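You operate a simulated robot arm through the tools that you are given. There is no shell and no other tool. Be economical: measure what you need, move in short steps, check, and stop when the job is done.

The job below is to be done with a simulated two-armed robot. You get a single attempt, and the scene is never put back.

## Task
Screw the lid back on the jar on the dining table top. Take the potato cake on the dining table top and put it away on the short worktop. Put the yellow sponge on the dining table top away on the worktop over the drawers. Take the blue mug from the dining table top and put it on the square plate. Fetch the brush and set it on the sideboard top. Stack the small jar that says "paprika" from the dining table top on top of the small jar labelled "thyme". Put one of the ice packs from the breakfast counter on the green plate. Lift the cool box lid open. The order is free. Set down upright: blue mug.

It is judged by the outcome, as a careful person would: the job done as asked, and still so three seconds after it is handed in. It fails if anything else is knocked over, pushed out of place, dropped, spilled or broken. Lids that push on must go on centred and level and be pressed home; caps that screw on are set level and turned clockwise until they are tight.

## Robot
Two 7-joint arms with fingered hands on one trunk, on a base that drives. Base frame: it is fixed to the floor where the robot stands at the start and does not move with it; the origin is under the middle of the robot, x ahead of it, y to its left, z up; the surface under the hand at the start is at about z = 0.75. Units: m, rad, N and s.
The left shoulder is at the start at [0.07, 0.166, 1.068], the right one opposite. With the tool pointing down near the work surface each hand reaches from about 0.44 to 0.96 m from the robot's upright axis, wherever it stands, measured 20 degrees to its own side. Places, roughly: blue mug (12x8x10 cm) [0.7, 0.7, 0.8]; brush (11x4x5 cm) [0.7, 0.8, 0.8]; cool box lid [0.2, -1.8, 0.6]; green plate (19x19x3 cm) [0.5, 0.8, 0.8]; ice pack (2x12x6 cm) [0.3, 2.2, 0.9]; jar (8x8x11 cm) [0.5, 0.2, 0.8]; potato cake (5x5x3 cm) [0.7, 0.1, 0.8]; short worktop (25x60 cm) [1.62, 2.4, 0.92]; sideboard top [-1.1, 0.5, 0.8]; small jar [0.5, 0.5, 0.75]; square plate (15x15x2 cm) [-0.6, 2.2, 0.9]; worktop over the drawers [3.6, 1.7, 0.9]; yellow sponge (8x5x4 cm) [0.7, 0.4, 0.8]. Payload 4.1 kg a hand.
Tool frame (each hand has its own): the origin (TCP) lies between the finger pads and is the grasp point; the fingertips stand 0.032 m ahead of it; z points along the fingers, y is the line along which they close. The gripper opens to 0.108 m. The gripper's body begins 0.038 m behind the TCP. The gripper is a hand of 4 fingers: y runs from the thumb to the fingers, the wrist lies at [-0.016, -0.108, -0.186] in the tool frame.
Orientation is that of the tool frame in the base frame, as a unit quaternion [x, y, z, w]. With the fingers straight down and the wrist toward the robot, the tool's x, y and z point along [0, 1, 0], [1, 0, 0] and [0, 0, -1] of the base frame.

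## Interface
- The arms move only by the tool apply_moves. It takes "left_series", "right_series" or both (then of equal length, played together; a hand with none holds still); each is a list of rows, each an object (a shift or turn left out is 0) with "slide": the shift along the base's x, y, z in m, a list of three; "angular": the turn, a rotation vector about the base's x, y, z in rad, a list of three. In form: [{"slide": [tx, ty, tz], "angular": [wx, wy, wz]}, ...]. A call has 1 to 8 rows; each row is the pose to reach, as a shift and turn from the pose commanded when the call began. Rows are played at 5 a second. More than 0.05 m and 0.15 rad between two rows, and nothing of the call is played. Where a pose cannot be reached the arm comes as near as it can. A force on the tool above 40 N (or 10 N above the force at the start of the call, whichever is more), or a blocked arm, ends the call early, and 0.2 s more pass. In this call time passes only in rows, and 0.2 s behind the last. The reply holds the time, the measured pose of the TCP, the force on the tool along the base axes, the opening and the grip force, in the units named above and with some noise, with the torque about the TCP (base axes, N m) and any sound that the robot's microphone picked up, and new pictures: "views" is both (left out), scene, wrist or none (wrist: the cameras of the hands that moved).
- Cameras (640 x 400 px; columns grow to the right, rows downward): "scene" is now at [0.1263, 0.0426, 1.293]; the picture's right is [0.49, -0.87, 0.00], its down [-0.54, -0.30, -0.79] and it looks along [0.69, 0.39, -0.61] (base axes); focal length 243 px, centre (320, 200). "left" rides on the left gripper at [-0.064, -0.093, -0.132] in its tool frame; the picture's right is [-0.80, -0.28, 0.53], its down [0.55, -0.71, 0.45] and it looks along [0.25, 0.65, 0.72] (tool axes); focal length 247 px, centre (320, 200). "right" rides on the right gripper at [0.064, -0.093, -0.131] in its tool frame; the picture's right is [-0.80, 0.28, -0.53], its down [-0.55, -0.71, 0.45] and it looks along [-0.25, 0.65, 0.72] (tool axes); focal length 247 px, centre (320, 200). There is no depth. A picture from a camera that has moved, and an enlarged one, comes with that camera's place and axes in the base frame and with its lens.
- slide_trunk(by): slides the trunk up (or, below 0, down) by that many m; the arms and the scene camera ride with it, the base frame stays. It gives what a move gives, with no picture.
- base_move(legs): drives the robot by 1 to 6 legs, each [ahead, left, turn to the left] in m, m and rad, along the robot's own axes; the way and the turn of a leg run together, so that a leg with both is an arc; at most 1.5 m and 3.142 rad a leg. The arms and the cameras ride along, it lands a little off, and it stops where it bumps. It gives what a move gives, and a new picture of the scene camera.
- set_fingers(index, middle, ring, thumb_bend, hand): sets how far each is bent, from 0 (flat) to 100 (curled in); at 30 the hand is open as for a grip, at 70 the pads meet at the TCP. One left out holds its place. A second passes; each finger stops where it meets its share of the squeeze, and holds until it gets a number again. It is the only way to open and close the hand. It gives what a move gives, with no picture; readings hold the bend of each and the force on the fingers (four entries, about 0 where the hand has none), thumb and palm.
- turn_head(pan, tilt): turns the head with the scene camera to pan (to the left, within 1.501 rad either way) and tilt (down, from -0.506 to 1.204), counted from straight ahead of the robot. It gives what a move gives, and a new picture of the scene camera.
- close_up(camera, box): a new picture of the part [left, top, right, bottom] of that camera's present view, enlarged. No time passes.
- sign_off(): hands the job in; it is judged then, once.

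Work in short steps. Places have to be worked out from the pictures, the camera data and where the tool is seen: move nearer, look again, correct. Check each grasp and each placing, and mend what went wrong. You have 207 turns and 260 pictures in all, those below and enlarged ones among them. Open the grippers and draw the arms clear of the work before you hand the job in, unless the task says otherwise.

The tools are called after "Emit:" by a JSON object that holds its "method" and its "body". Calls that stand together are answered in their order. apply_moves: Moves the arms, as the interface text tells. Its arguments: {"type":"object","properties":{"left_series":{"type":"array"},"right_series":{"type":"array"},"views":{"type":"string","enum":["both","scene","wrist","none"]}},"required":[]} The other tools are called the same way: slide_trunk (by) slides the trunk up or down; set_fingers (index, middle, ring, thumb_bend, hand) moves the fingers one by one; base_move (legs) drives the base; turn_head (pan, tilt) turns the head that bears the scene camera; close_up (camera, box) takes an enlarged picture of a part of a camera's view; sign_off () hands the job in.

At the start:

```text
t: 0.0
left_position: [0.4297, 0.5207, 1.1335]
left_tool_rot: [0.707, 0.707, 0.0, 0.0]
left_force: [-0.2, 0.5, -0.7]
left_moment: [-0.04, 0.0, -0.01]
left_gripper_width: 0.1076
left_grip_force: 0.0
left_shape: jaw
left_bend: [30.0, 30.0, 30.0, 30.0]
left_finger forces: [0.0, 0.0, 0.0, 0.0, 0.0, 0.1]
right_position: [0.5618, 0.0006, 1.0571]
right_tool_rot: [0.707, 0.707, 0.001, 0.001]
right_force: [-1.0, -0.4, 0.5]
right_moment: [-0.04, 0.03, 0.0]
right_gripper_width: 0.1076
right_grip_force: 0.1
right_shape: jaw
right_bend: [30.0, 30.0, 30.0, 30.0]
right_finger forces: [0.0, 0.0, 0.0, 0.0, 0.0, 0.0]
trunk travel left (down, up): [-0.575, 0.365]
robot x, y, heading: [0.0022, -0.004, 0.004]
head pan, tilt: [0.513, 0.661]
```

scene: 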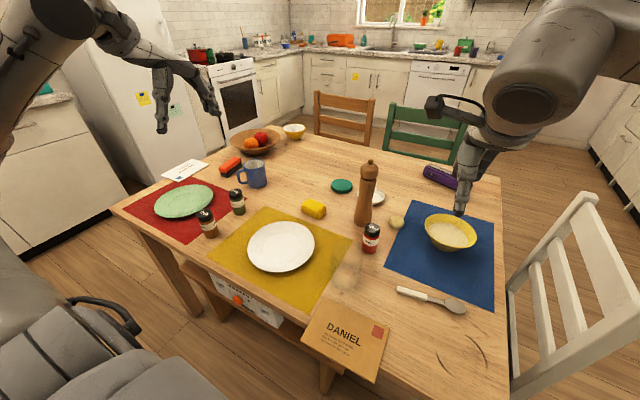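
right: 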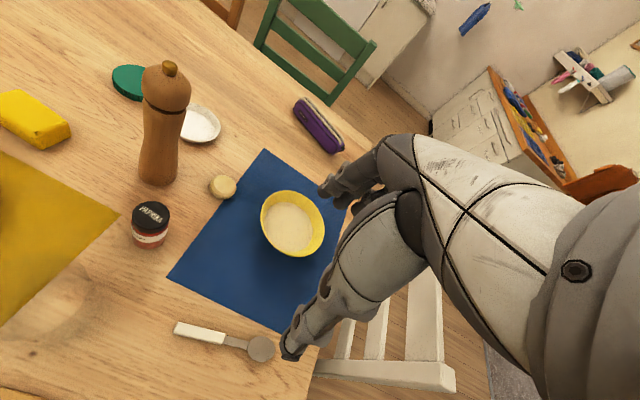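
left: 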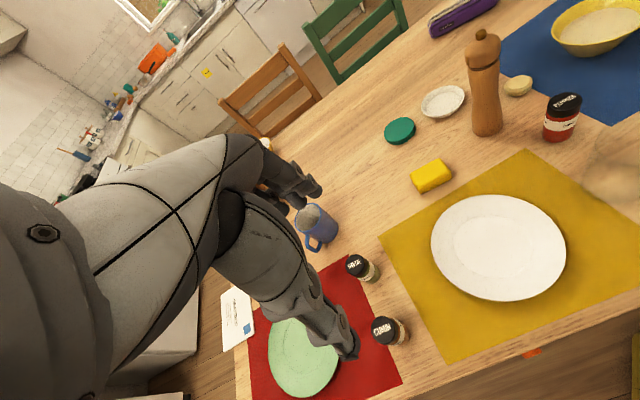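

First I look closer at the table objects to read labels and find the jar and its lid.

Emit:
{"method": "close_up", "body": {"camera": "scene", "box": [270, 160, 430, 310]}}

Emit:
{"method": "close_up", "body": {"camera": "scene", "box": [150, 120, 310, 250]}}

Emit:
{"method": "close_up", "body": {"camera": "left", "box": [280, 190, 440, 360]}}

```text
2.67 times, centred on (350, 235) of scene
camera zoom: at [0.1263, 0.0426, 1.293], right [0.49, -0.87, 0.0], down [-0.54, -0.3, -0.79], along [0.69, 0.39, -0.61], focal length 648 px, centre (240, 107)
```

zoom: 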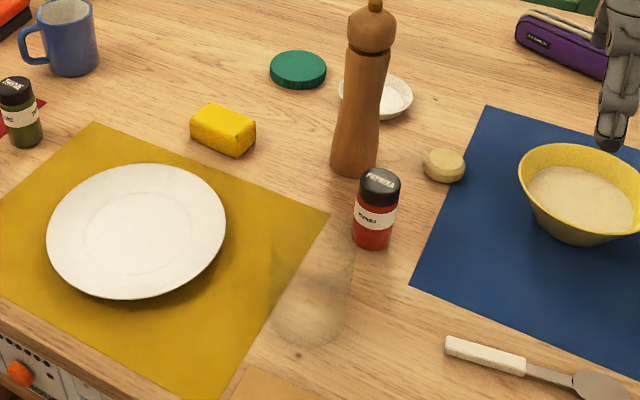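

```text
3.08 times, centred on (230, 185) of scene
camera zoom: at [0.1263, 0.0426, 1.293], right [0.49, -0.87, 0.0], down [-0.54, -0.3, -0.79], along [0.69, 0.39, -0.61], focal length 748 px, centre (597, 246)
```

zoom: 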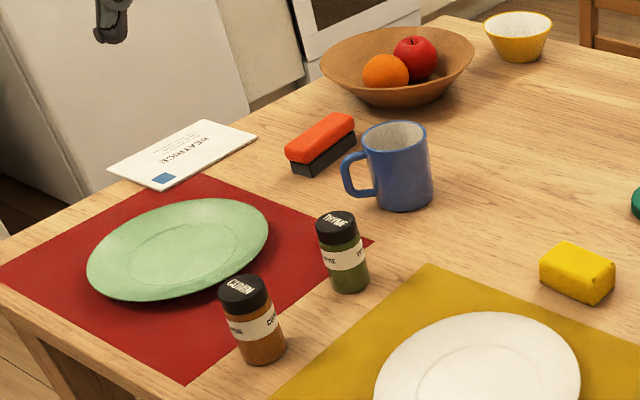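

```text
2.35 times, centred on (360, 275) of left
camera zoom: at [0.3374, 0.4563, 1.2652], right [-0.28, -0.8, -0.53], down [-0.71, 0.55, -0.45], along [0.65, 0.25, -0.72], focal length 581 px, centre (226, 24)
```

zoom: 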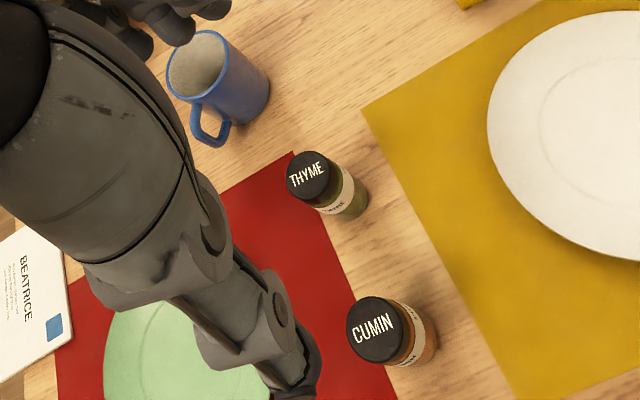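

Thyme is the jar near (0.555, 0.605), paprika near (0.605, 0.152), the clear jar near (0.48, 0.167), its green lid near (0.85, 0.35). I look around the room to plan driving.

Emit:
{"method": "turn_head", "body": {"pan": 1.5, "tilt": 0.45}}

Emit:
{"method": "turn_head", "body": {"pan": -1.5, "tilt": 0.45}}

Emit:
{"method": "turn_head", "body": {"pan": 0.25, "tilt": 0.8}}

```text
t: 1.3
left_position: [0.4295, 0.5208, 1.1342]
left_tool_rot: [0.707, 0.708, 0.0, 0.001]
left_force: [-0.4, -0.7, 0.8]
left_moment: [0.04, 0.03, -0.02]
left_gripper_width: 0.1076
left_grip_force: 0.2
left_shape: jaw
left_bend: [30.0, 30.0, 30.0, 30.0]
left_finger forces: [0.1, 0.0, 0.0, 0.0, 0.0, 0.0]
right_position: [0.5614, 0.0005, 1.0556]
right_tool_rot: [0.707, 0.708, 0.001, 0.0]
right_force: [0.2, 0.1, -0.1]
right_moment: [0.0, -0.02, 0.01]
right_gripper_width: 0.1074
right_grip_force: 0.1
right_shape: jaw
right_bend: [30.0, 30.0, 30.0, 30.0]
right_finger forces: [0.0, 0.0, 0.0, 0.0, 0.0, 0.0]
trunk travel left (down, up): [-0.575, 0.365]
robot x, y, heading: [-0.0026, 0.0013, -0.003]
head pan, tilt: [1.499, 0.45]
camera scene: at [0.0577, 0.0918, 1.3119], right [1.0, -0.07, 0.0], down [-0.03, -0.43, -0.9], along [0.06, 0.9, -0.44], focal length 243 px, centre (320, 200)
```

scene: 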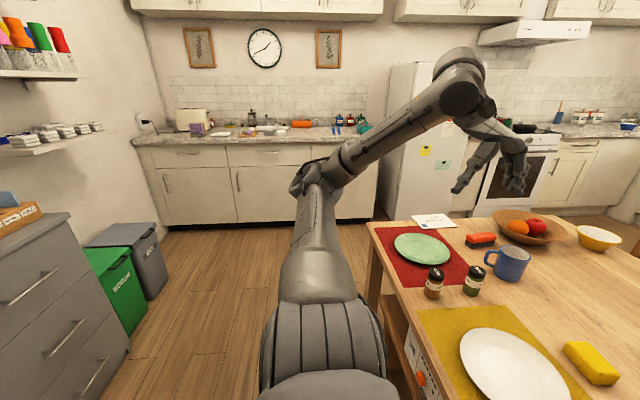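

```text
t: 3.9
left_position: [0.43, 0.5207, 1.1341]
left_tool_rot: [0.707, 0.707, 0.0, 0.0]
left_force: [-0.8, 0.6, -0.9]
left_moment: [0.01, 0.03, 0.01]
left_gripper_width: 0.1078
left_grip_force: 0.1
left_shape: jaw
left_bend: [30.0, 30.0, 30.0, 30.0]
left_finger forces: [0.1, 0.0, 0.1, 0.1, 0.0, 0.0]
right_position: [0.5614, 0.0019, 1.055]
right_tool_rot: [0.707, 0.707, 0.0, 0.0]
right_force: [0.1, -0.3, 2.0]
right_moment: [-0.01, -0.04, 0.02]
right_gripper_width: 0.1078
right_grip_force: 0.0
right_shape: jaw
right_bend: [30.0, 30.0, 30.0, 30.0]
right_finger forces: [0.0, 0.0, 0.0, 0.0, 0.0, 0.0]
trunk travel left (down, up): [-0.575, 0.365]
robot x, y, heading: [-0.001, -0.0003, 0.001]
head pan, tilt: [-1.499, 0.45]
camera scene: at [0.0577, -0.0915, 1.3119], right [-1.0, -0.07, 0.0], down [-0.03, 0.43, -0.9], along [0.06, -0.9, -0.44], focal length 243 px, centre (320, 200)
```

scene: 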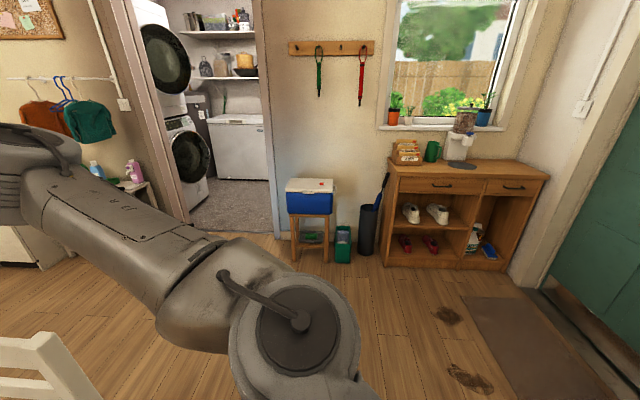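

```text
t: 5.6
left_position: [0.4309, 0.5205, 1.1349]
left_tool_rot: [0.708, 0.706, -0.001, 0.0]
left_force: [0.2, -0.3, 0.0]
left_moment: [0.02, -0.03, 0.0]
left_gripper_width: 0.1074
left_grip_force: 0.0
left_shape: jaw
left_bend: [30.0, 30.0, 30.0, 30.0]
left_finger forces: [0.0, 0.0, 0.0, 0.0, 0.1, 0.1]
right_position: [0.5617, 0.001, 1.0562]
right_tool_rot: [0.708, 0.707, 0.0, 0.0]
right_force: [0.3, 0.0, -0.3]
right_moment: [0.0, 0.01, -0.02]
right_gripper_width: 0.1075
right_grip_force: 0.1
right_shape: jaw
right_bend: [30.0, 30.0, 30.0, 30.0]
right_finger forces: [0.1, 0.1, 0.1, 0.0, 0.1, 0.1]
trunk travel left (down, up): [-0.575, 0.365]
robot x, y, heading: [-0.0019, 0.0002, -0.002]
head pan, tilt: [0.25, 0.799]
camera scene: at [0.1292, 0.02, 1.2815], right [0.25, -0.97, 0.0], down [-0.69, -0.18, -0.7], along [0.68, 0.17, -0.72], focal length 243 px, centre (320, 200)
```

scene: 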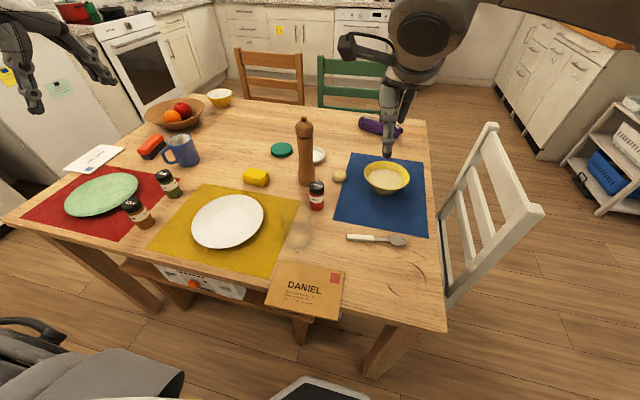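

Room layout is clear. I bring the left hand toward the paprika, turned 45° so the fingers close clear of the pepper mill, and move the right hand aside.

Emit:
{"method": "apply_moves", "body": {"left_series": [{"slide": [0.0175, -0.04, -0.0168], "angular": [0, 0, -0.098]}, {"slide": [0.035, -0.08, -0.0336], "angular": [0, 0, -0.196]}, {"slide": [0.0525, -0.12, -0.05], "angular": [0, 0, -0.294]}, {"slide": [0.07, -0.16, -0.067], "angular": [0, 0, -0.393]}, {"slide": [0.0875, -0.2, -0.084], "angular": [0, 0, -0.491]}, {"slide": [0.105, -0.24, -0.1], "angular": [0, 0, -0.589]}, {"slide": [0.1225, -0.28, -0.117], "angular": [0, 0, -0.687]}, {"slide": [0.14, -0.32, -0.134], "angular": [0, 0, -0.785]}], "right_series": [{"slide": [-0.01, -0.04, 0]}, {"slide": [-0.02, -0.08, 0]}, {"slide": [-0.03, -0.12, 0]}, {"slide": [-0.04, -0.16, 0]}, {"slide": [-0.05, -0.2, 0]}, {"slide": [-0.06, -0.24, 0]}, {"slide": [-0.07, -0.28, 0]}, {"slide": [-0.08, -0.32, 0]}]}}

Emit:
{"method": "set_fingers", "body": {"hand": "left", "index": 42, "middle": 42, "ring": 42, "thumb_bend": 42}}

```text
t: 7.4
left_position: [0.569, 0.1991, 0.9989]
left_tool_rot: [0.924, 0.382, 0.002, -0.003]
left_force: [-0.9, 0.3, -0.5]
left_moment: [0.03, 0.0, -0.03]
left_gripper_width: 0.1077
left_grip_force: 0.1
left_shape: jaw
left_bend: [30.0, 30.0, 30.0, 30.0]
left_finger forces: [0.0, 0.0, 0.1, 0.0, 0.0, 0.1]
right_position: [0.4827, -0.3212, 1.0561]
right_tool_rot: [0.706, 0.708, 0.001, -0.001]
right_force: [-0.2, 0.4, -0.5]
right_moment: [0.06, -0.03, -0.01]
right_gripper_width: 0.1074
right_grip_force: 0.1
right_shape: jaw
right_bend: [30.0, 30.0, 30.0, 30.0]
right_finger forces: [0.1, 0.0, 0.0, 0.0, 0.0, 0.1]
trunk travel left (down, up): [-0.575, 0.365]
robot x, y, heading: [-0.0018, 0.0028, 0.003]
head pan, tilt: [0.25, 0.799]
camera scene: at [0.1289, 0.0178, 1.2816], right [0.25, -0.97, 0.0], down [-0.69, -0.18, -0.7], along [0.68, 0.17, -0.72], focal length 243 px, centre (320, 200)
camera right: at [0.3895, -0.256, 1.1872], right [0.28, -0.8, 0.53], down [-0.7, -0.55, -0.45], along [0.65, -0.25, -0.72], focal length 247 px, centre (320, 200)
camera left: at [0.4581, 0.2188, 1.1303], right [-0.76, -0.36, -0.53], down [-0.11, 0.89, -0.45], along [0.64, -0.28, -0.72], focal length 247 px, centre (320, 200)
```

scene: 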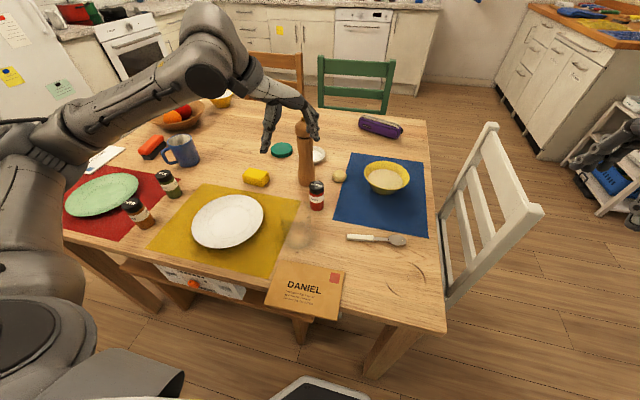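
right: 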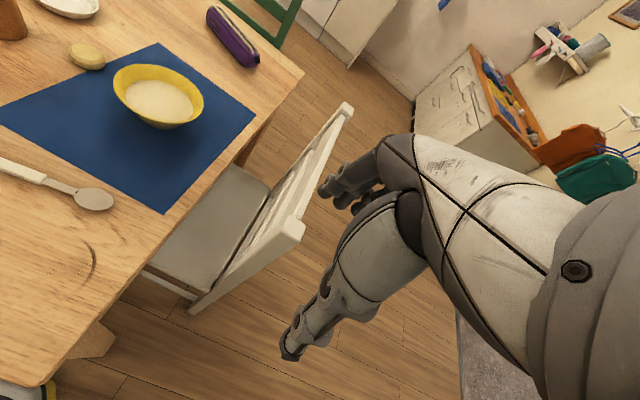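
left: 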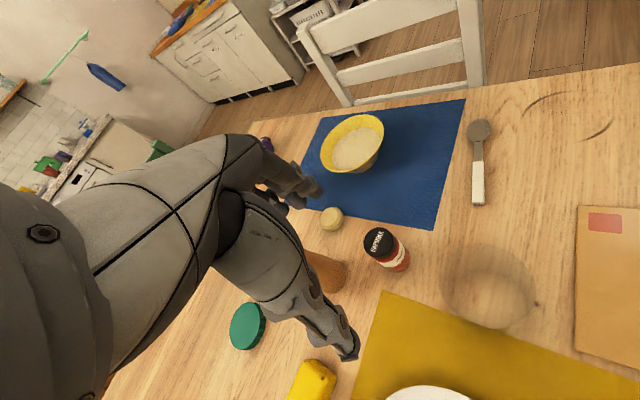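

```text
t: 8.4
left_position: [0.57, 0.2004, 0.998]
left_tool_rot: [0.924, 0.382, 0.0, 0.0]
left_force: [-0.5, 0.8, -0.3]
left_moment: [-0.02, -0.04, 0.0]
left_gripper_width: 0.0776
left_grip_force: 0.0
left_shape: fingers
left_bend: [42.0, 42.0, 42.0, 42.0]
left_finger forces: [0.0, 0.0, 0.0, 0.1, 0.1, 0.0]
right_position: [0.4819, -0.3194, 1.0557]
right_tool_rot: [0.708, 0.706, 0.0, 0.0]
right_force: [-0.8, -0.3, -0.1]
right_moment: [0.0, 0.0, -0.01]
right_gripper_width: 0.1076
right_grip_force: 0.2
right_shape: jaw
right_bend: [30.0, 30.0, 30.0, 30.0]
right_finger forces: [0.1, 0.0, 0.0, 0.1, 0.0, 0.0]
trunk travel left (down, up): [-0.575, 0.365]
robot x, y, heading: [0.0007, -0.0029, -0.004]
head pan, tilt: [0.25, 0.799]
```

Wrist view refines the paprika to about (0.602, 0.150). I move above it and partly down, then check.

Emit:
{"method": "apply_moves", "body": {"left_series": [{"slide": [0.016, -0.025, -0.03]}, {"slide": [0.032, -0.05, -0.06]}, {"slide": [0.032, -0.05, -0.09]}], "views": "both"}}

```text
t: 9.2
left_position: [0.6032, 0.1511, 0.9095]
left_tool_rot: [0.924, 0.383, 0.001, 0.0]
left_force: [0.1, -0.3, 1.0]
left_moment: [-0.03, 0.0, -0.02]
left_gripper_width: 0.0775
left_grip_force: 0.2
left_shape: fingers
left_bend: [42.0, 42.0, 42.0, 42.0]
left_finger forces: [0.0, 0.1, 0.1, 0.1, 0.0, 0.1]
right_position: [0.4823, -0.3174, 1.0566]
right_tool_rot: [0.708, 0.706, 0.0, 0.001]
right_force: [-0.8, -0.1, -0.5]
right_moment: [-0.02, -0.02, -0.02]
right_gripper_width: 0.1076
right_grip_force: 0.1
right_shape: jaw
right_bend: [30.0, 30.0, 30.0, 30.0]
right_finger forces: [0.0, 0.0, 0.0, 0.1, 0.0, 0.0]
trunk travel left (down, up): [-0.575, 0.365]
robot x, y, heading: [-0.0023, -0.0012, 0.003]
head pan, tilt: [0.25, 0.799]
camera scene: at [0.1291, 0.0209, 1.2816], right [0.25, -0.97, 0.0], down [-0.69, -0.18, -0.7], along [0.68, 0.17, -0.72], focal length 243 px, centre (320, 200)
camera left: at [0.4913, 0.1712, 1.0408], right [-0.76, -0.36, -0.53], down [-0.11, 0.89, -0.45], along [0.64, -0.28, -0.72], focal length 247 px, centre (320, 200)
```

scene: 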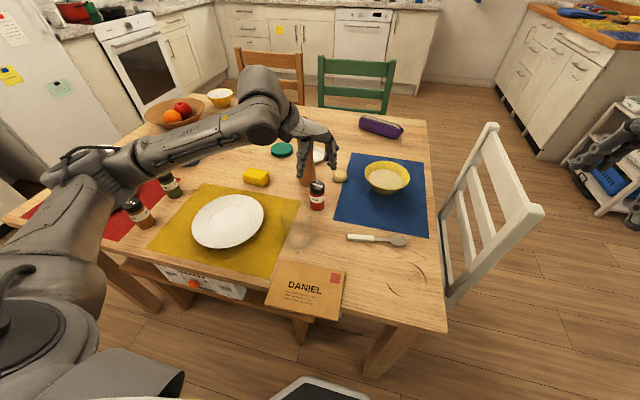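
left: 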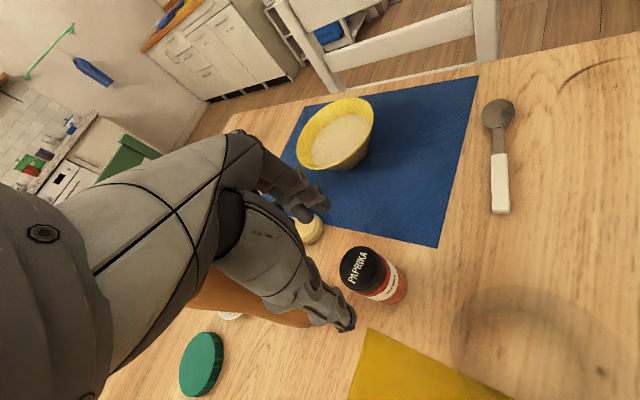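

Well aligned (jar ~5 mm nearer in x). I go down to z≈0.803 and close.

Emit:
{"method": "apply_moves", "body": {"left_series": [{"slide": [-0.005, 0, -0.035]}, {"slide": [-0.006, 0, -0.07]}, {"slide": [-0.006, 0, -0.105]}], "views": "wrist"}}

Emit:
{"method": "set_fingers", "body": {"hand": "left", "index": 75, "middle": 75, "ring": 75, "thumb_bend": 75}}

```text
t: 10.0
left_position: [0.5966, 0.149, 0.8055]
left_tool_rot: [0.924, 0.383, 0.001, 0.0]
left_force: [-0.7, 0.3, -0.1]
left_moment: [0.01, 0.0, 0.02]
left_gripper_width: 0.0773
left_grip_force: 0.1
left_shape: fingers
left_bend: [42.0, 42.0, 42.0, 42.0]
left_finger forces: [0.0, 0.0, 0.0, 0.0, 0.1, 0.0]
right_position: [0.4822, -0.3168, 1.0557]
right_tool_rot: [0.706, 0.708, 0.0, -0.001]
right_force: [0.6, 0.5, 0.9]
right_moment: [-0.03, 0.02, -0.03]
right_gripper_width: 0.1077
right_grip_force: 0.1
right_shape: jaw
right_bend: [30.0, 30.0, 30.0, 30.0]
right_finger forces: [0.1, 0.0, 0.0, 0.1, 0.0, 0.0]
trunk travel left (down, up): [-0.575, 0.365]
robot x, y, heading: [-0.0022, -0.0004, -0.003]
head pan, tilt: [0.25, 0.799]
camera left: at [0.4852, 0.1704, 0.9365], right [-0.76, -0.36, -0.53], down [-0.11, 0.89, -0.45], along [0.63, -0.28, -0.72], focal length 247 px, centre (320, 200)
```

left: 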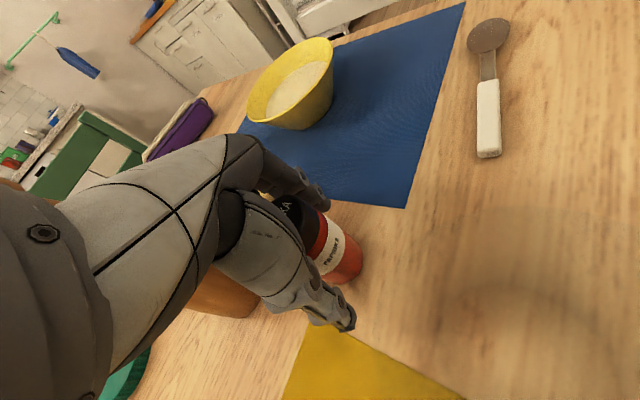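

```text
t: 11.0
left_position: [0.5959, 0.1496, 0.8063]
left_tool_rot: [0.924, 0.383, 0.0, -0.001]
left_force: [0.6, 0.3, -0.4]
left_moment: [0.02, 0.04, 0.0]
left_gripper_width: 0.0361
left_grip_force: 18.9
left_shape: fingers
left_bend: [66.0, 61.0, 74.0, 57.0]
left_finger forces: [7.3, 8.7, 4.2, 0.0, 18.1, 0.0]
right_position: [0.4814, -0.32, 1.0557]
right_tool_rot: [0.707, 0.707, 0.001, 0.0]
right_force: [-0.1, -0.4, 0.6]
right_moment: [-0.02, 0.01, -0.01]
right_gripper_width: 0.1079
right_grip_force: 0.0
right_shape: jaw
right_bend: [30.0, 30.0, 30.0, 30.0]
right_finger forces: [0.1, 0.0, 0.0, 0.1, 0.1, 0.0]
trunk travel left (down, up): [-0.575, 0.365]
robot x, y, heading: [0.0018, 0.0022, -0.002]
head pan, tilt: [0.25, 0.799]
```

Firm grip on the paprika. I lift it and carry it toward the thyme.

Emit:
{"method": "apply_moves", "body": {"left_series": [{"slide": [0, 0, 0.05]}, {"slide": [0, 0, 0.1]}, {"slide": [-0.005, 0.045, 0.115], "angular": [0, 0, 0.1]}, {"slide": [-0.01, 0.09, 0.13], "angular": [0, 0, 0.2]}, {"slide": [-0.015, 0.135, 0.145], "angular": [0, 0, 0.3]}, {"slide": [-0.02, 0.18, 0.15], "angular": [0, 0, 0.4]}, {"slide": [-0.025, 0.225, 0.15], "angular": [0, 0, 0.5]}, {"slide": [-0.03, 0.27, 0.15], "angular": [0, 0, 0.6]}], "views": "none"}}

Emit:
{"method": "apply_moves", "body": {"left_series": [{"slide": [-0.005, 0.045, 0], "angular": [0, 0, 0.1]}, {"slide": [-0.01, 0.09, 0], "angular": [0, 0, 0.185]}, {"slide": [-0.014, 0.135, 0], "angular": [0, 0, 0.185]}], "views": "both"}}

Emit:
{"method": "turn_head", "body": {"pan": 0.75, "tilt": 0.7}}

```text
t: 12.8
left_position: [0.5648, 0.4212, 0.9539]
left_tool_rot: [0.77, 0.639, 0.0, 0.0]
left_force: [-0.6, 1.1, -0.7]
left_moment: [-0.02, -0.04, 0.0]
left_gripper_width: 0.0357
left_grip_force: 18.5
left_shape: fingers
left_bend: [67.0, 61.0, 74.0, 57.0]
left_finger forces: [7.7, 8.4, 4.4, 0.1, 17.5, 0.0]
right_position: [0.4812, -0.3185, 1.057]
right_tool_rot: [0.707, 0.707, 0.0, 0.0]
right_force: [0.0, 0.2, -0.3]
right_moment: [0.02, -0.03, 0.0]
right_gripper_width: 0.1074
right_grip_force: 0.1
right_shape: jaw
right_bend: [30.0, 30.0, 30.0, 30.0]
right_finger forces: [0.1, 0.1, 0.0, 0.0, 0.0, 0.0]
trunk travel left (down, up): [-0.575, 0.365]
robot x, y, heading: [-0.0004, 0.0027, 0.001]
head pan, tilt: [0.25, 0.799]
```

```text
t: 13.6
left_position: [0.5529, 0.5555, 0.9556]
left_tool_rot: [0.707, 0.707, 0.0, -0.001]
left_force: [0.3, 0.7, -1.7]
left_moment: [-0.02, -0.02, -0.05]
left_gripper_width: 0.0358
left_grip_force: 18.9
left_shape: fingers
left_bend: [67.0, 61.0, 74.0, 57.0]
left_finger forces: [7.8, 8.3, 4.6, 0.0, 17.4, 0.0]
right_position: [0.481, -0.3178, 1.0563]
right_tool_rot: [0.707, 0.707, 0.0, 0.0]
right_force: [-0.6, 0.1, 0.8]
right_moment: [0.01, -0.01, -0.03]
right_gripper_width: 0.1075
right_grip_force: 0.1
right_shape: jaw
right_bend: [30.0, 30.0, 30.0, 30.0]
right_finger forces: [0.1, 0.0, 0.1, 0.0, 0.1, 0.0]
trunk travel left (down, up): [-0.575, 0.365]
robot x, y, heading: [0.0003, -0.0031, 0.001]
head pan, tilt: [0.25, 0.799]
camera scene: at [0.1288, 0.0206, 1.2815], right [0.25, -0.97, 0.0], down [-0.69, -0.18, -0.7], along [0.68, 0.17, -0.72], focal length 243 px, centre (320, 200)
camera left: at [0.4598, 0.4914, 1.0863], right [-0.28, -0.8, -0.53], down [-0.71, 0.55, -0.45], along [0.65, 0.25, -0.72], focal length 247 px, centre (320, 200)
```

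scene: 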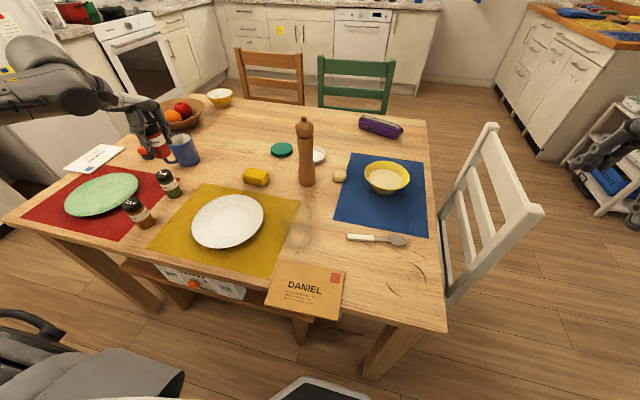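
left: 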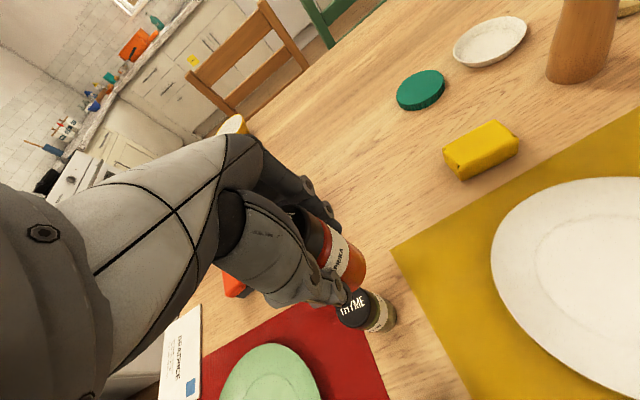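

```text
t: 14.6
left_position: [0.5532, 0.5556, 0.9551]
left_tool_rot: [0.708, 0.706, 0.0, 0.0]
left_force: [-0.5, -0.8, -1.0]
left_moment: [-0.01, -0.01, 0.04]
left_gripper_width: 0.0356
left_grip_force: 19.2
left_shape: fingers
left_bend: [67.0, 61.0, 74.0, 57.0]
left_finger forces: [7.8, 8.2, 4.5, 0.0, 17.5, 0.1]
right_position: [0.4823, -0.3172, 1.0566]
right_tool_rot: [0.707, 0.707, 0.0, 0.0]
right_force: [0.1, -0.4, -0.2]
right_moment: [0.01, -0.01, 0.03]
right_gripper_width: 0.1072
right_grip_force: 0.1
right_shape: jaw
right_bend: [30.0, 30.0, 30.0, 30.0]
right_finger forces: [0.0, 0.1, 0.0, 0.0, 0.0, 0.1]
trunk travel left (down, up): [-0.575, 0.365]
robot x, y, heading: [0.0009, 0.0031, 0.002]
head pan, tilt: [0.75, 0.7]
camera scene: at [0.1132, 0.0581, 1.2897], right [0.68, -0.73, 0.0], down [-0.47, -0.44, -0.76], along [0.56, 0.52, -0.64], focal length 243 px, centre (320, 200)
```

scene: 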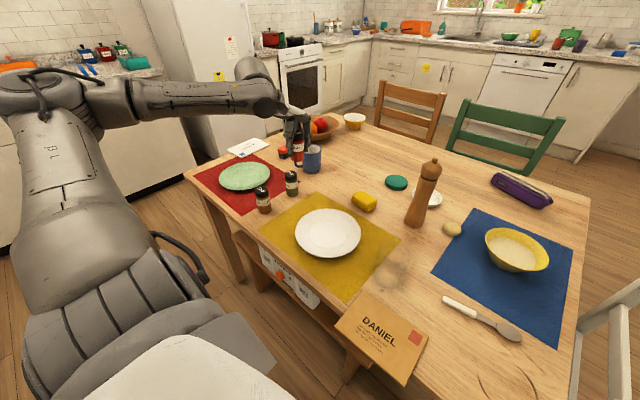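

I zoom in on the held paprika and the thyme.

Emit:
{"method": "close_up", "body": {"camera": "scene", "box": [240, 90, 360, 220]}}

Emit:
{"method": "close_up", "body": {"camera": "left", "box": [260, 180, 420, 340]}}

```text
3.08 times, centred on (300, 155) of scene
camera zoom: at [0.1132, 0.0581, 1.2897], right [0.68, -0.73, 0.0], down [-0.47, -0.44, -0.76], along [0.56, 0.52, -0.64], focal length 748 px, centre (382, 338)
```

zoom: 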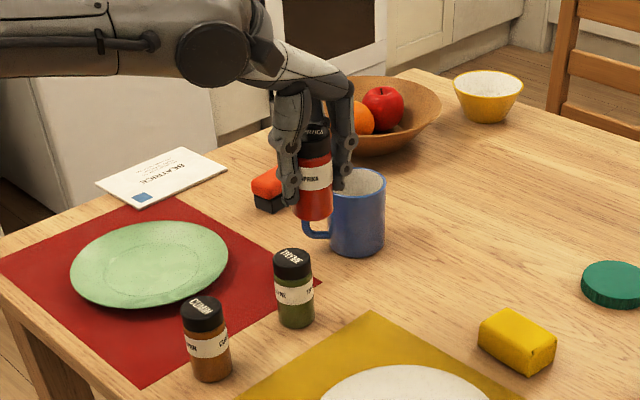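

```text
2.50 times, centred on (340, 260) of left
camera zoom: at [0.46, 0.4905, 1.0865], right [-0.28, -0.8, -0.53], down [-0.71, 0.55, -0.45], along [0.65, 0.25, -0.72], focal length 617 px, centre (270, 50)
```

zoom: 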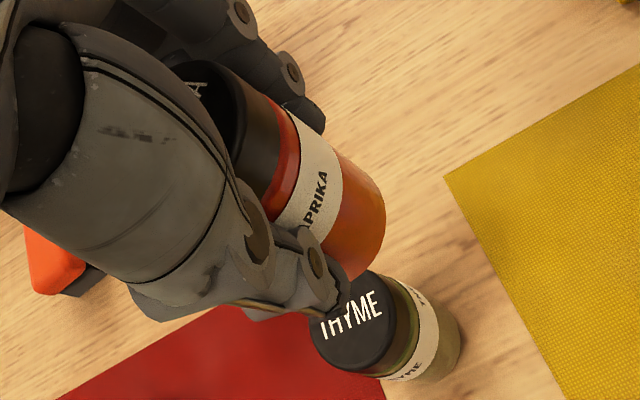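

Relative offset from held jar to thyme is about (−0.010, +0.031). I shift, descend to ~1 cm above, and check.

Emit:
{"method": "apply_moves", "body": {"left_series": [{"slide": [-0.005, 0.016, 0]}, {"slide": [-0.01, 0.031, 0]}, {"slide": [-0.01, 0.031, -0.03]}, {"slide": [-0.01, 0.031, -0.052]}], "views": "none"}}

Emit:
{"method": "close_up", "body": {"camera": "scene", "box": [250, 110, 330, 210]}}

Emit:
{"method": "close_up", "body": {"camera": "left", "box": [260, 180, 420, 340]}}

```text
t: 15.6
left_position: [0.5418, 0.5861, 0.9028]
left_tool_rot: [0.707, 0.707, 0.0, -0.001]
left_force: [-0.1, -0.9, -1.2]
left_moment: [-0.01, -0.01, 0.01]
left_gripper_width: 0.0355
left_grip_force: 19.5
left_shape: fingers
left_bend: [67.0, 61.0, 74.0, 57.0]
left_finger forces: [7.8, 8.4, 4.7, 0.0, 17.3, 0.0]
right_position: [0.4823, -0.3187, 1.0561]
right_tool_rot: [0.706, 0.708, 0.0, 0.0]
right_force: [-0.2, 0.3, 0.1]
right_moment: [-0.03, 0.01, 0.05]
right_gripper_width: 0.1073
right_grip_force: 0.1
right_shape: jaw
right_bend: [30.0, 30.0, 30.0, 30.0]
right_finger forces: [0.0, 0.0, 0.1, 0.0, 0.0, 0.0]
trunk travel left (down, up): [-0.575, 0.365]
robot x, y, heading: [-0.0033, -0.0003, -0.0]
head pan, tilt: [0.75, 0.7]
```

```text
4.00 times, centred on (290, 160) of scene
camera zoom: at [0.1132, 0.0585, 1.2898], right [0.68, -0.73, 0.0], down [-0.47, -0.44, -0.76], along [0.56, 0.52, -0.64], focal length 972 px, centre (440, 360)
```

zoom: 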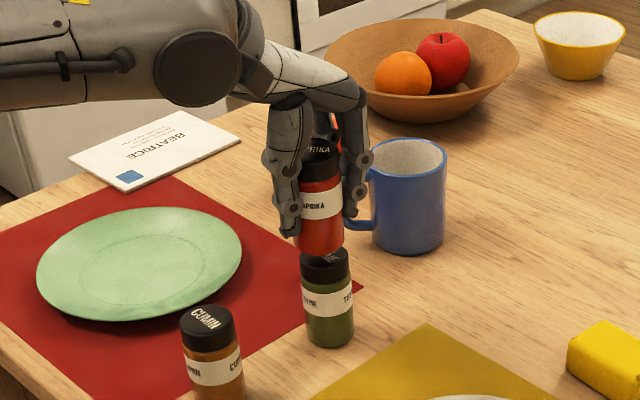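

```text
2.50 times, centred on (340, 260) of left
camera zoom: at [0.4492, 0.5226, 1.0334], right [-0.28, -0.8, -0.53], down [-0.71, 0.55, -0.45], along [0.65, 0.25, -0.72], focal length 617 px, centre (270, 50)
```

zoom: 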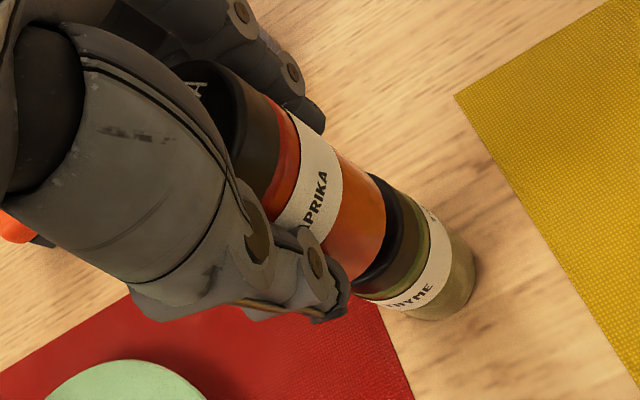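

Nearly centred; I correct by ~3 mm and lower until contact.

Emit:
{"method": "apply_moves", "body": {"left_series": [{"slide": [0.0025, -0.0025, -0.004]}, {"slide": [0.0025, -0.0025, -0.008]}, {"slide": [0.0025, -0.0025, -0.011]}, {"slide": [0.0025, -0.0025, -0.013]}], "views": "none"}}

Emit:
{"method": "close_up", "body": {"camera": "scene", "box": [250, 110, 330, 210]}}

```text
t: 16.6
left_position: [0.5441, 0.5844, 0.8899]
left_tool_rot: [0.707, 0.707, 0.0, 0.0]
left_force: [0.4, -0.2, -0.6]
left_moment: [-0.01, -0.02, 0.0]
left_gripper_width: 0.0356
left_grip_force: 19.5
left_shape: fingers
left_bend: [67.0, 61.0, 74.0, 57.0]
left_finger forces: [7.9, 8.5, 4.8, 0.0, 17.3, 0.0]
right_position: [0.4821, -0.3196, 1.0556]
right_tool_rot: [0.707, 0.707, 0.0, 0.001]
right_force: [0.3, 0.6, -0.1]
right_moment: [-0.01, -0.02, 0.02]
right_gripper_width: 0.1078
right_grip_force: 0.1
right_shape: jaw
right_bend: [30.0, 30.0, 30.0, 30.0]
right_finger forces: [0.0, 0.1, 0.0, 0.1, 0.0, 0.1]
trunk travel left (down, up): [-0.575, 0.365]
robot x, y, heading: [-0.0015, -0.0026, -0.003]
head pan, tilt: [0.75, 0.7]
```

```text
4.00 times, centred on (290, 160) of scene
camera zoom: at [0.113, 0.058, 1.2898], right [0.68, -0.73, 0.0], down [-0.47, -0.44, -0.76], along [0.56, 0.52, -0.64], focal length 972 px, centre (440, 360)
```

zoom: 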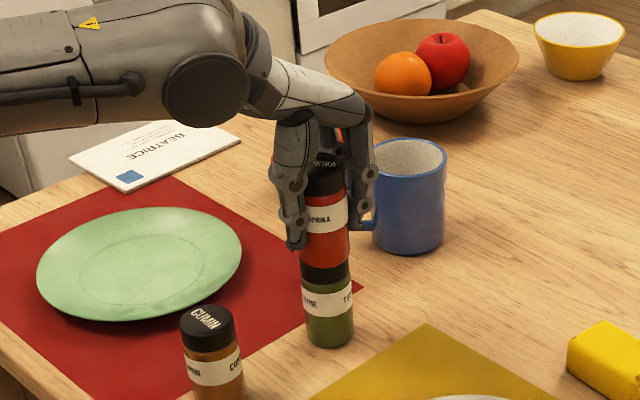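

Aligned well. Creep down until contact shows.

Emit:
{"method": "apply_moves", "body": {"left_series": [{"slide": [0, 0, -0.002]}, {"slide": [0, 0, -0.004]}], "views": "none"}}

```text
t: 17.2
left_position: [0.5446, 0.5825, 0.8882]
left_tool_rot: [0.707, 0.707, 0.001, 0.001]
left_force: [1.1, 1.5, 11.4]
left_moment: [0.02, 0.11, -0.01]
left_gripper_width: 0.0355
left_grip_force: 21.0
left_shape: fingers
left_bend: [68.0, 61.0, 74.0, 57.0]
left_finger forces: [8.8, 9.1, 6.1, 0.0, 18.0, 0.1]
right_position: [0.4814, -0.3201, 1.0558]
right_tool_rot: [0.707, 0.708, 0.001, 0.0]
right_force: [-0.5, 0.4, -0.6]
right_moment: [-0.01, 0.01, 0.0]
right_gripper_width: 0.1076
right_grip_force: 0.0
right_shape: jaw
right_bend: [30.0, 30.0, 30.0, 30.0]
right_finger forces: [0.0, 0.0, 0.1, 0.0, 0.0, 0.0]
trunk travel left (down, up): [-0.575, 0.365]
robot x, y, heading: [-0.001, 0.0001, 0.001]
head pan, tilt: [0.75, 0.7]
```

Contact made. I relieve slightly and open the fingers.

Emit:
{"method": "apply_moves", "body": {"left_series": [{"slide": [0, 0, 0.0015]}], "views": "none"}}

Emit:
{"method": "set_fingers", "body": {"hand": "left", "index": 42, "middle": 42, "ring": 42, "thumb_bend": 42}}

Emit:
{"method": "close_up", "body": {"camera": "scene", "box": [250, 110, 330, 210]}}

Emit:
{"method": "close_up", "body": {"camera": "left", "box": [260, 180, 420, 340]}}

```text
t: 17.6
left_position: [0.5433, 0.5827, 0.8901]
left_tool_rot: [0.707, 0.707, 0.001, 0.0]
left_force: [1.7, 0.6, 10.4]
left_moment: [-0.05, 0.03, 0.0]
left_gripper_width: 0.0356
left_grip_force: 20.8
left_shape: fingers
left_bend: [68.0, 61.0, 74.0, 57.0]
left_finger forces: [9.0, 9.1, 5.7, 0.0, 17.7, 0.0]
right_position: [0.4801, -0.3193, 1.0555]
right_tool_rot: [0.707, 0.707, 0.0, 0.0]
right_force: [-0.4, 0.6, -0.2]
right_moment: [-0.01, 0.0, -0.01]
right_gripper_width: 0.1076
right_grip_force: 0.1
right_shape: jaw
right_bend: [30.0, 30.0, 30.0, 30.0]
right_finger forces: [0.0, 0.0, 0.1, 0.0, 0.1, 0.0]
trunk travel left (down, up): [-0.575, 0.365]
robot x, y, heading: [-0.0006, 0.0013, -0.003]
head pan, tilt: [0.75, 0.7]
```

```text
t: 18.6
left_position: [0.5444, 0.5839, 0.8882]
left_tool_rot: [0.707, 0.707, 0.0, 0.0]
left_force: [-0.4, -0.4, -0.1]
left_moment: [-0.02, 0.0, -0.02]
left_gripper_width: 0.0768
left_grip_force: 0.0
left_shape: fingers
left_bend: [42.0, 42.0, 42.0, 42.0]
left_finger forces: [0.0, 0.1, 0.0, 0.0, 0.0, 0.1]
right_position: [0.4825, -0.3185, 1.0557]
right_tool_rot: [0.707, 0.707, 0.0, 0.0]
right_force: [0.2, -0.5, 1.0]
right_moment: [0.0, -0.01, -0.01]
right_gripper_width: 0.1076
right_grip_force: 0.1
right_shape: jaw
right_bend: [30.0, 30.0, 30.0, 30.0]
right_finger forces: [0.0, 0.2, 0.0, 0.0, 0.0, 0.1]
trunk travel left (down, up): [-0.575, 0.365]
robot x, y, heading: [0.0026, 0.0028, -0.004]
head pan, tilt: [0.75, 0.7]
```

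```text
4.00 times, centred on (290, 160) of scene
camera zoom: at [0.113, 0.0578, 1.2898], right [0.68, -0.73, 0.0], down [-0.47, -0.44, -0.76], along [0.56, 0.52, -0.64], focal length 972 px, centre (440, 360)
```

zoom: 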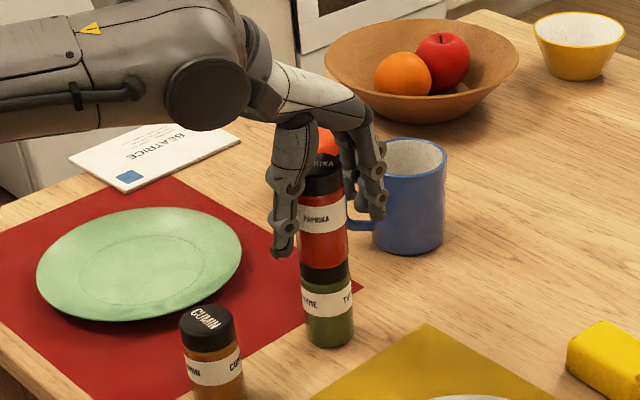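

```text
2.50 times, centred on (340, 260) of left
camera zoom: at [0.4516, 0.5196, 1.0189], right [-0.28, -0.8, -0.53], down [-0.71, 0.55, -0.45], along [0.65, 0.25, -0.72], focal length 617 px, centre (270, 50)
```

zoom: 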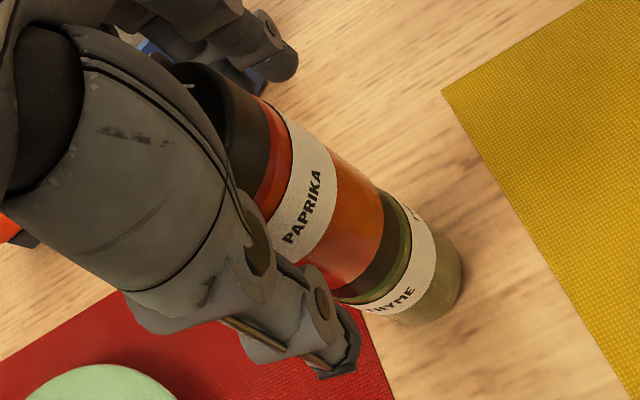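

Stack stands. I withdraw the left hand straight up and go toward the green lid at about (0.837, 0.351).

Emit:
{"method": "apply_moves", "body": {"left_series": [{"slide": [0, 0, 0.04]}, {"slide": [0, 0, 0.085]}, {"slide": [0, 0, 0.13]}, {"slide": [0.0376, -0.0299, 0.14]}, {"slide": [0.0752, -0.0598, 0.14]}, {"slide": [0.1128, -0.0897, 0.14]}, {"slide": [0.1504, -0.1196, 0.14]}, {"slide": [0.188, -0.1495, 0.14]}], "views": "scene"}}

Emit:
{"method": "set_fingers", "body": {"hand": "left", "index": 30, "middle": 30, "ring": 30, "thumb_bend": 30}}

Emit:
{"method": "apply_moves", "body": {"left_series": [{"slide": [0.0376, -0.0299, -0.02]}, {"slide": [0.0752, -0.0598, -0.05]}, {"slide": [0.105, -0.084, -0.09]}, {"slide": [0.105, -0.084, -0.13]}], "views": "wrist"}}

```text
t: 20.4
left_position: [0.735, 0.4341, 1.0266]
left_tool_rot: [0.706, 0.708, 0.0, -0.001]
left_force: [0.4, 0.0, -0.1]
left_moment: [0.01, -0.01, 0.02]
left_gripper_width: 0.0767
left_grip_force: 0.1
left_shape: fingers
left_bend: [42.0, 42.0, 42.0, 42.0]
left_finger forces: [0.0, 0.0, 0.0, 0.0, 0.0, 0.0]
right_position: [0.4832, -0.3198, 1.0548]
right_tool_rot: [0.707, 0.708, 0.0, -0.001]
right_force: [-0.2, -0.1, -0.3]
right_moment: [0.0, 0.02, 0.01]
right_gripper_width: 0.1077
right_grip_force: 0.0
right_shape: jaw
right_bend: [30.0, 30.0, 30.0, 30.0]
right_finger forces: [0.1, 0.1, 0.1, 0.1, 0.1, 0.1]
trunk travel left (down, up): [-0.575, 0.365]
robot x, y, heading: [-0.002, -0.0039, 0.002]
head pan, tilt: [0.75, 0.7]
camera scene: at [0.1148, 0.0564, 1.2896], right [0.68, -0.73, 0.0], down [-0.47, -0.44, -0.76], along [0.56, 0.52, -0.64], focal length 243 px, centre (320, 200)
```

scene: 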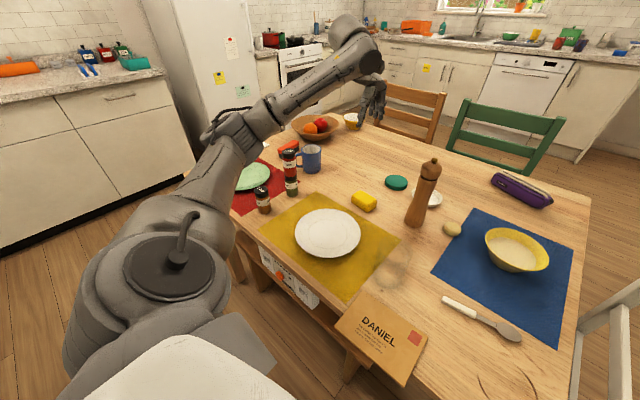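

```text
t: 21.4
left_position: [0.7339, 0.4336, 1.0267]
left_tool_rot: [0.707, 0.707, 0.0, 0.0]
left_force: [-0.3, -0.6, 0.3]
left_moment: [0.0, 0.05, 0.01]
left_gripper_width: 0.1082
left_grip_force: 0.1
left_shape: fingers
left_bend: [30.0, 30.0, 30.0, 30.0]
left_finger forces: [0.1, 0.1, 0.1, 0.1, 0.1, 0.0]
right_position: [0.482, -0.3179, 1.0546]
right_tool_rot: [0.707, 0.707, 0.0, 0.0]
right_force: [0.0, 0.5, 0.4]
right_moment: [0.05, -0.01, 0.03]
right_gripper_width: 0.1076
right_grip_force: 0.1
right_shape: jaw
right_bend: [30.0, 30.0, 30.0, 30.0]
right_finger forces: [0.0, 0.1, 0.0, 0.0, 0.0, 0.0]
trunk travel left (down, up): [-0.575, 0.365]
robot x, y, heading: [0.0006, 0.0009, -0.004]
head pan, tilt: [0.75, 0.7]
```

```text
refused: row 1 steps farther than a row can; nothing moved
```

I repeat with smaller steps.

Emit:
{"method": "apply_moves", "body": {"left_series": [{"slide": [0.035, -0.027, -0.01]}, {"slide": [0.07, -0.055, -0.03]}, {"slide": [0.105, -0.083, -0.05]}, {"slide": [0.105, -0.083, -0.09]}, {"slide": [0.105, -0.083, -0.13]}], "views": "wrist"}}

```text
t: 22.6
left_position: [0.838, 0.3523, 0.898]
left_tool_rot: [0.707, 0.707, -0.001, 0.0]
left_force: [0.0, 0.3, 0.2]
left_moment: [0.01, 0.05, -0.06]
left_gripper_width: 0.1082
left_grip_force: 0.0
left_shape: fingers
left_bend: [30.0, 30.0, 30.0, 30.0]
left_finger forces: [0.0, 0.0, 0.0, 0.1, 0.1, 0.0]
right_position: [0.4818, -0.3204, 1.0556]
right_tool_rot: [0.707, 0.707, -0.001, 0.0]
right_force: [0.1, -1.2, -0.1]
right_moment: [0.02, 0.03, -0.03]
right_gripper_width: 0.1076
right_grip_force: 0.1
right_shape: jaw
right_bend: [30.0, 30.0, 30.0, 30.0]
right_finger forces: [0.1, 0.1, 0.1, 0.1, 0.1, 0.1]
trunk travel left (down, up): [-0.575, 0.365]
robot x, y, heading: [0.0022, 0.0024, 0.001]
head pan, tilt: [0.75, 0.7]
camera left: at [0.7454, 0.288, 1.0283], right [-0.28, -0.8, -0.53], down [-0.71, 0.55, -0.45], along [0.65, 0.25, -0.72], focal length 247 px, centre (320, 200)
```

left: 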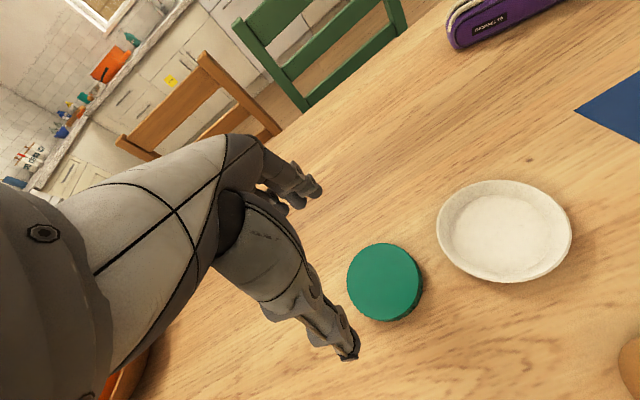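

Lid centre ≈ (0.836, 0.346). I lower over it with the tips just above the table and close.

Emit:
{"method": "apply_moves", "body": {"left_series": [{"slide": [-0.002, -0.006, -0.04]}, {"slide": [-0.002, -0.006, -0.08]}, {"slide": [-0.002, -0.006, -0.109]}], "views": "wrist"}}

Emit:
{"method": "set_fingers", "body": {"hand": "left", "index": 70, "middle": 70, "ring": 70, "thumb_bend": 70}}

Emit:
{"method": "close_up", "body": {"camera": "left", "box": [240, 160, 480, 360]}}

```text
t: 23.4
left_position: [0.8363, 0.3463, 0.7877]
left_tool_rot: [0.707, 0.707, 0.0, 0.0]
left_force: [-0.4, -0.4, -0.4]
left_moment: [0.02, -0.01, -0.02]
left_gripper_width: 0.1085
left_grip_force: 0.1
left_shape: fingers
left_bend: [30.0, 30.0, 30.0, 30.0]
left_finger forces: [0.1, 0.0, 0.0, 0.0, 0.0, 0.1]
right_position: [0.4822, -0.3189, 1.0552]
right_tool_rot: [0.707, 0.707, 0.0, 0.0]
right_force: [0.1, 0.6, -0.6]
right_moment: [-0.02, 0.03, 0.02]
right_gripper_width: 0.1076
right_grip_force: 0.0
right_shape: jaw
right_bend: [30.0, 30.0, 30.0, 30.0]
right_finger forces: [0.0, 0.0, 0.0, 0.0, 0.0, 0.0]
trunk travel left (down, up): [-0.575, 0.365]
robot x, y, heading: [0.0001, 0.0011, 0.001]
head pan, tilt: [0.75, 0.7]
camera left: at [0.7432, 0.282, 0.9194], right [-0.28, -0.8, -0.53], down [-0.71, 0.55, -0.45], along [0.65, 0.25, -0.72], focal length 247 px, centre (320, 200)
```

left: 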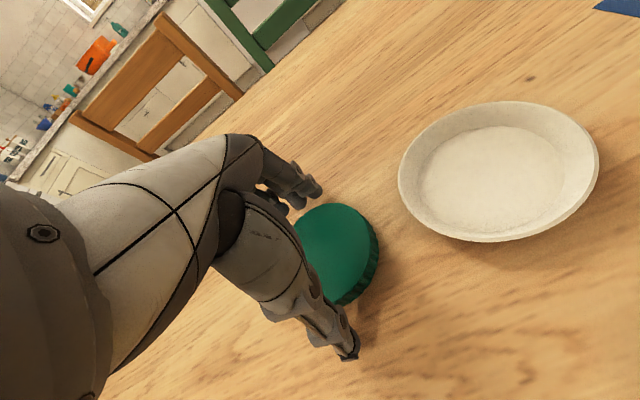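

```text
t: 24.4
left_position: [0.8368, 0.3448, 0.789]
left_tool_rot: [0.707, 0.707, 0.0, 0.0]
left_force: [0.7, 0.4, 0.3]
left_moment: [0.01, -0.01, -0.01]
left_gripper_width: 0.0745
left_grip_force: 22.8
left_shape: fingers
left_bend: [59.0, 57.0, 62.0, 37.0]
left_finger forces: [8.4, 8.5, 7.3, 0.1, 21.8, 0.1]
right_position: [0.482, -0.3184, 1.0558]
right_tool_rot: [0.707, 0.707, 0.0, 0.0]
right_force: [0.3, -0.2, -0.8]
right_moment: [0.03, 0.04, 0.01]
right_gripper_width: 0.1076
right_grip_force: 0.0
right_shape: jaw
right_bend: [30.0, 30.0, 30.0, 30.0]
right_finger forces: [0.0, 0.0, 0.1, 0.0, 0.0, 0.1]
trunk travel left (down, up): [-0.575, 0.365]
robot x, y, heading: [-0.0011, 0.0038, -0.001]
head pan, tilt: [0.75, 0.7]
```

```text
2.00 times, centred on (360, 260) of left
camera zoom: at [0.7428, 0.2817, 0.9198], right [-0.28, -0.8, -0.53], down [-0.71, 0.55, -0.45], along [0.65, 0.25, -0.72], focal length 494 px, centre (240, 80)
```

zoom: 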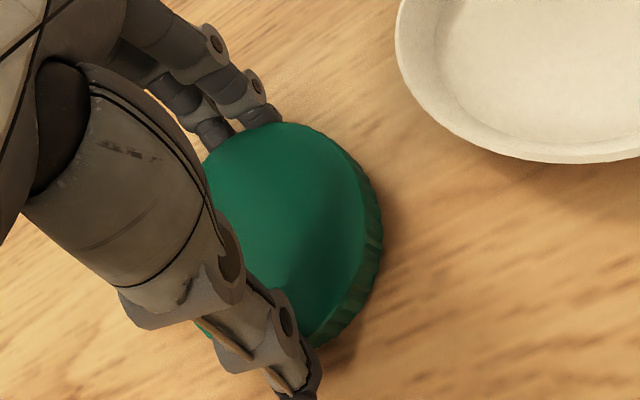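

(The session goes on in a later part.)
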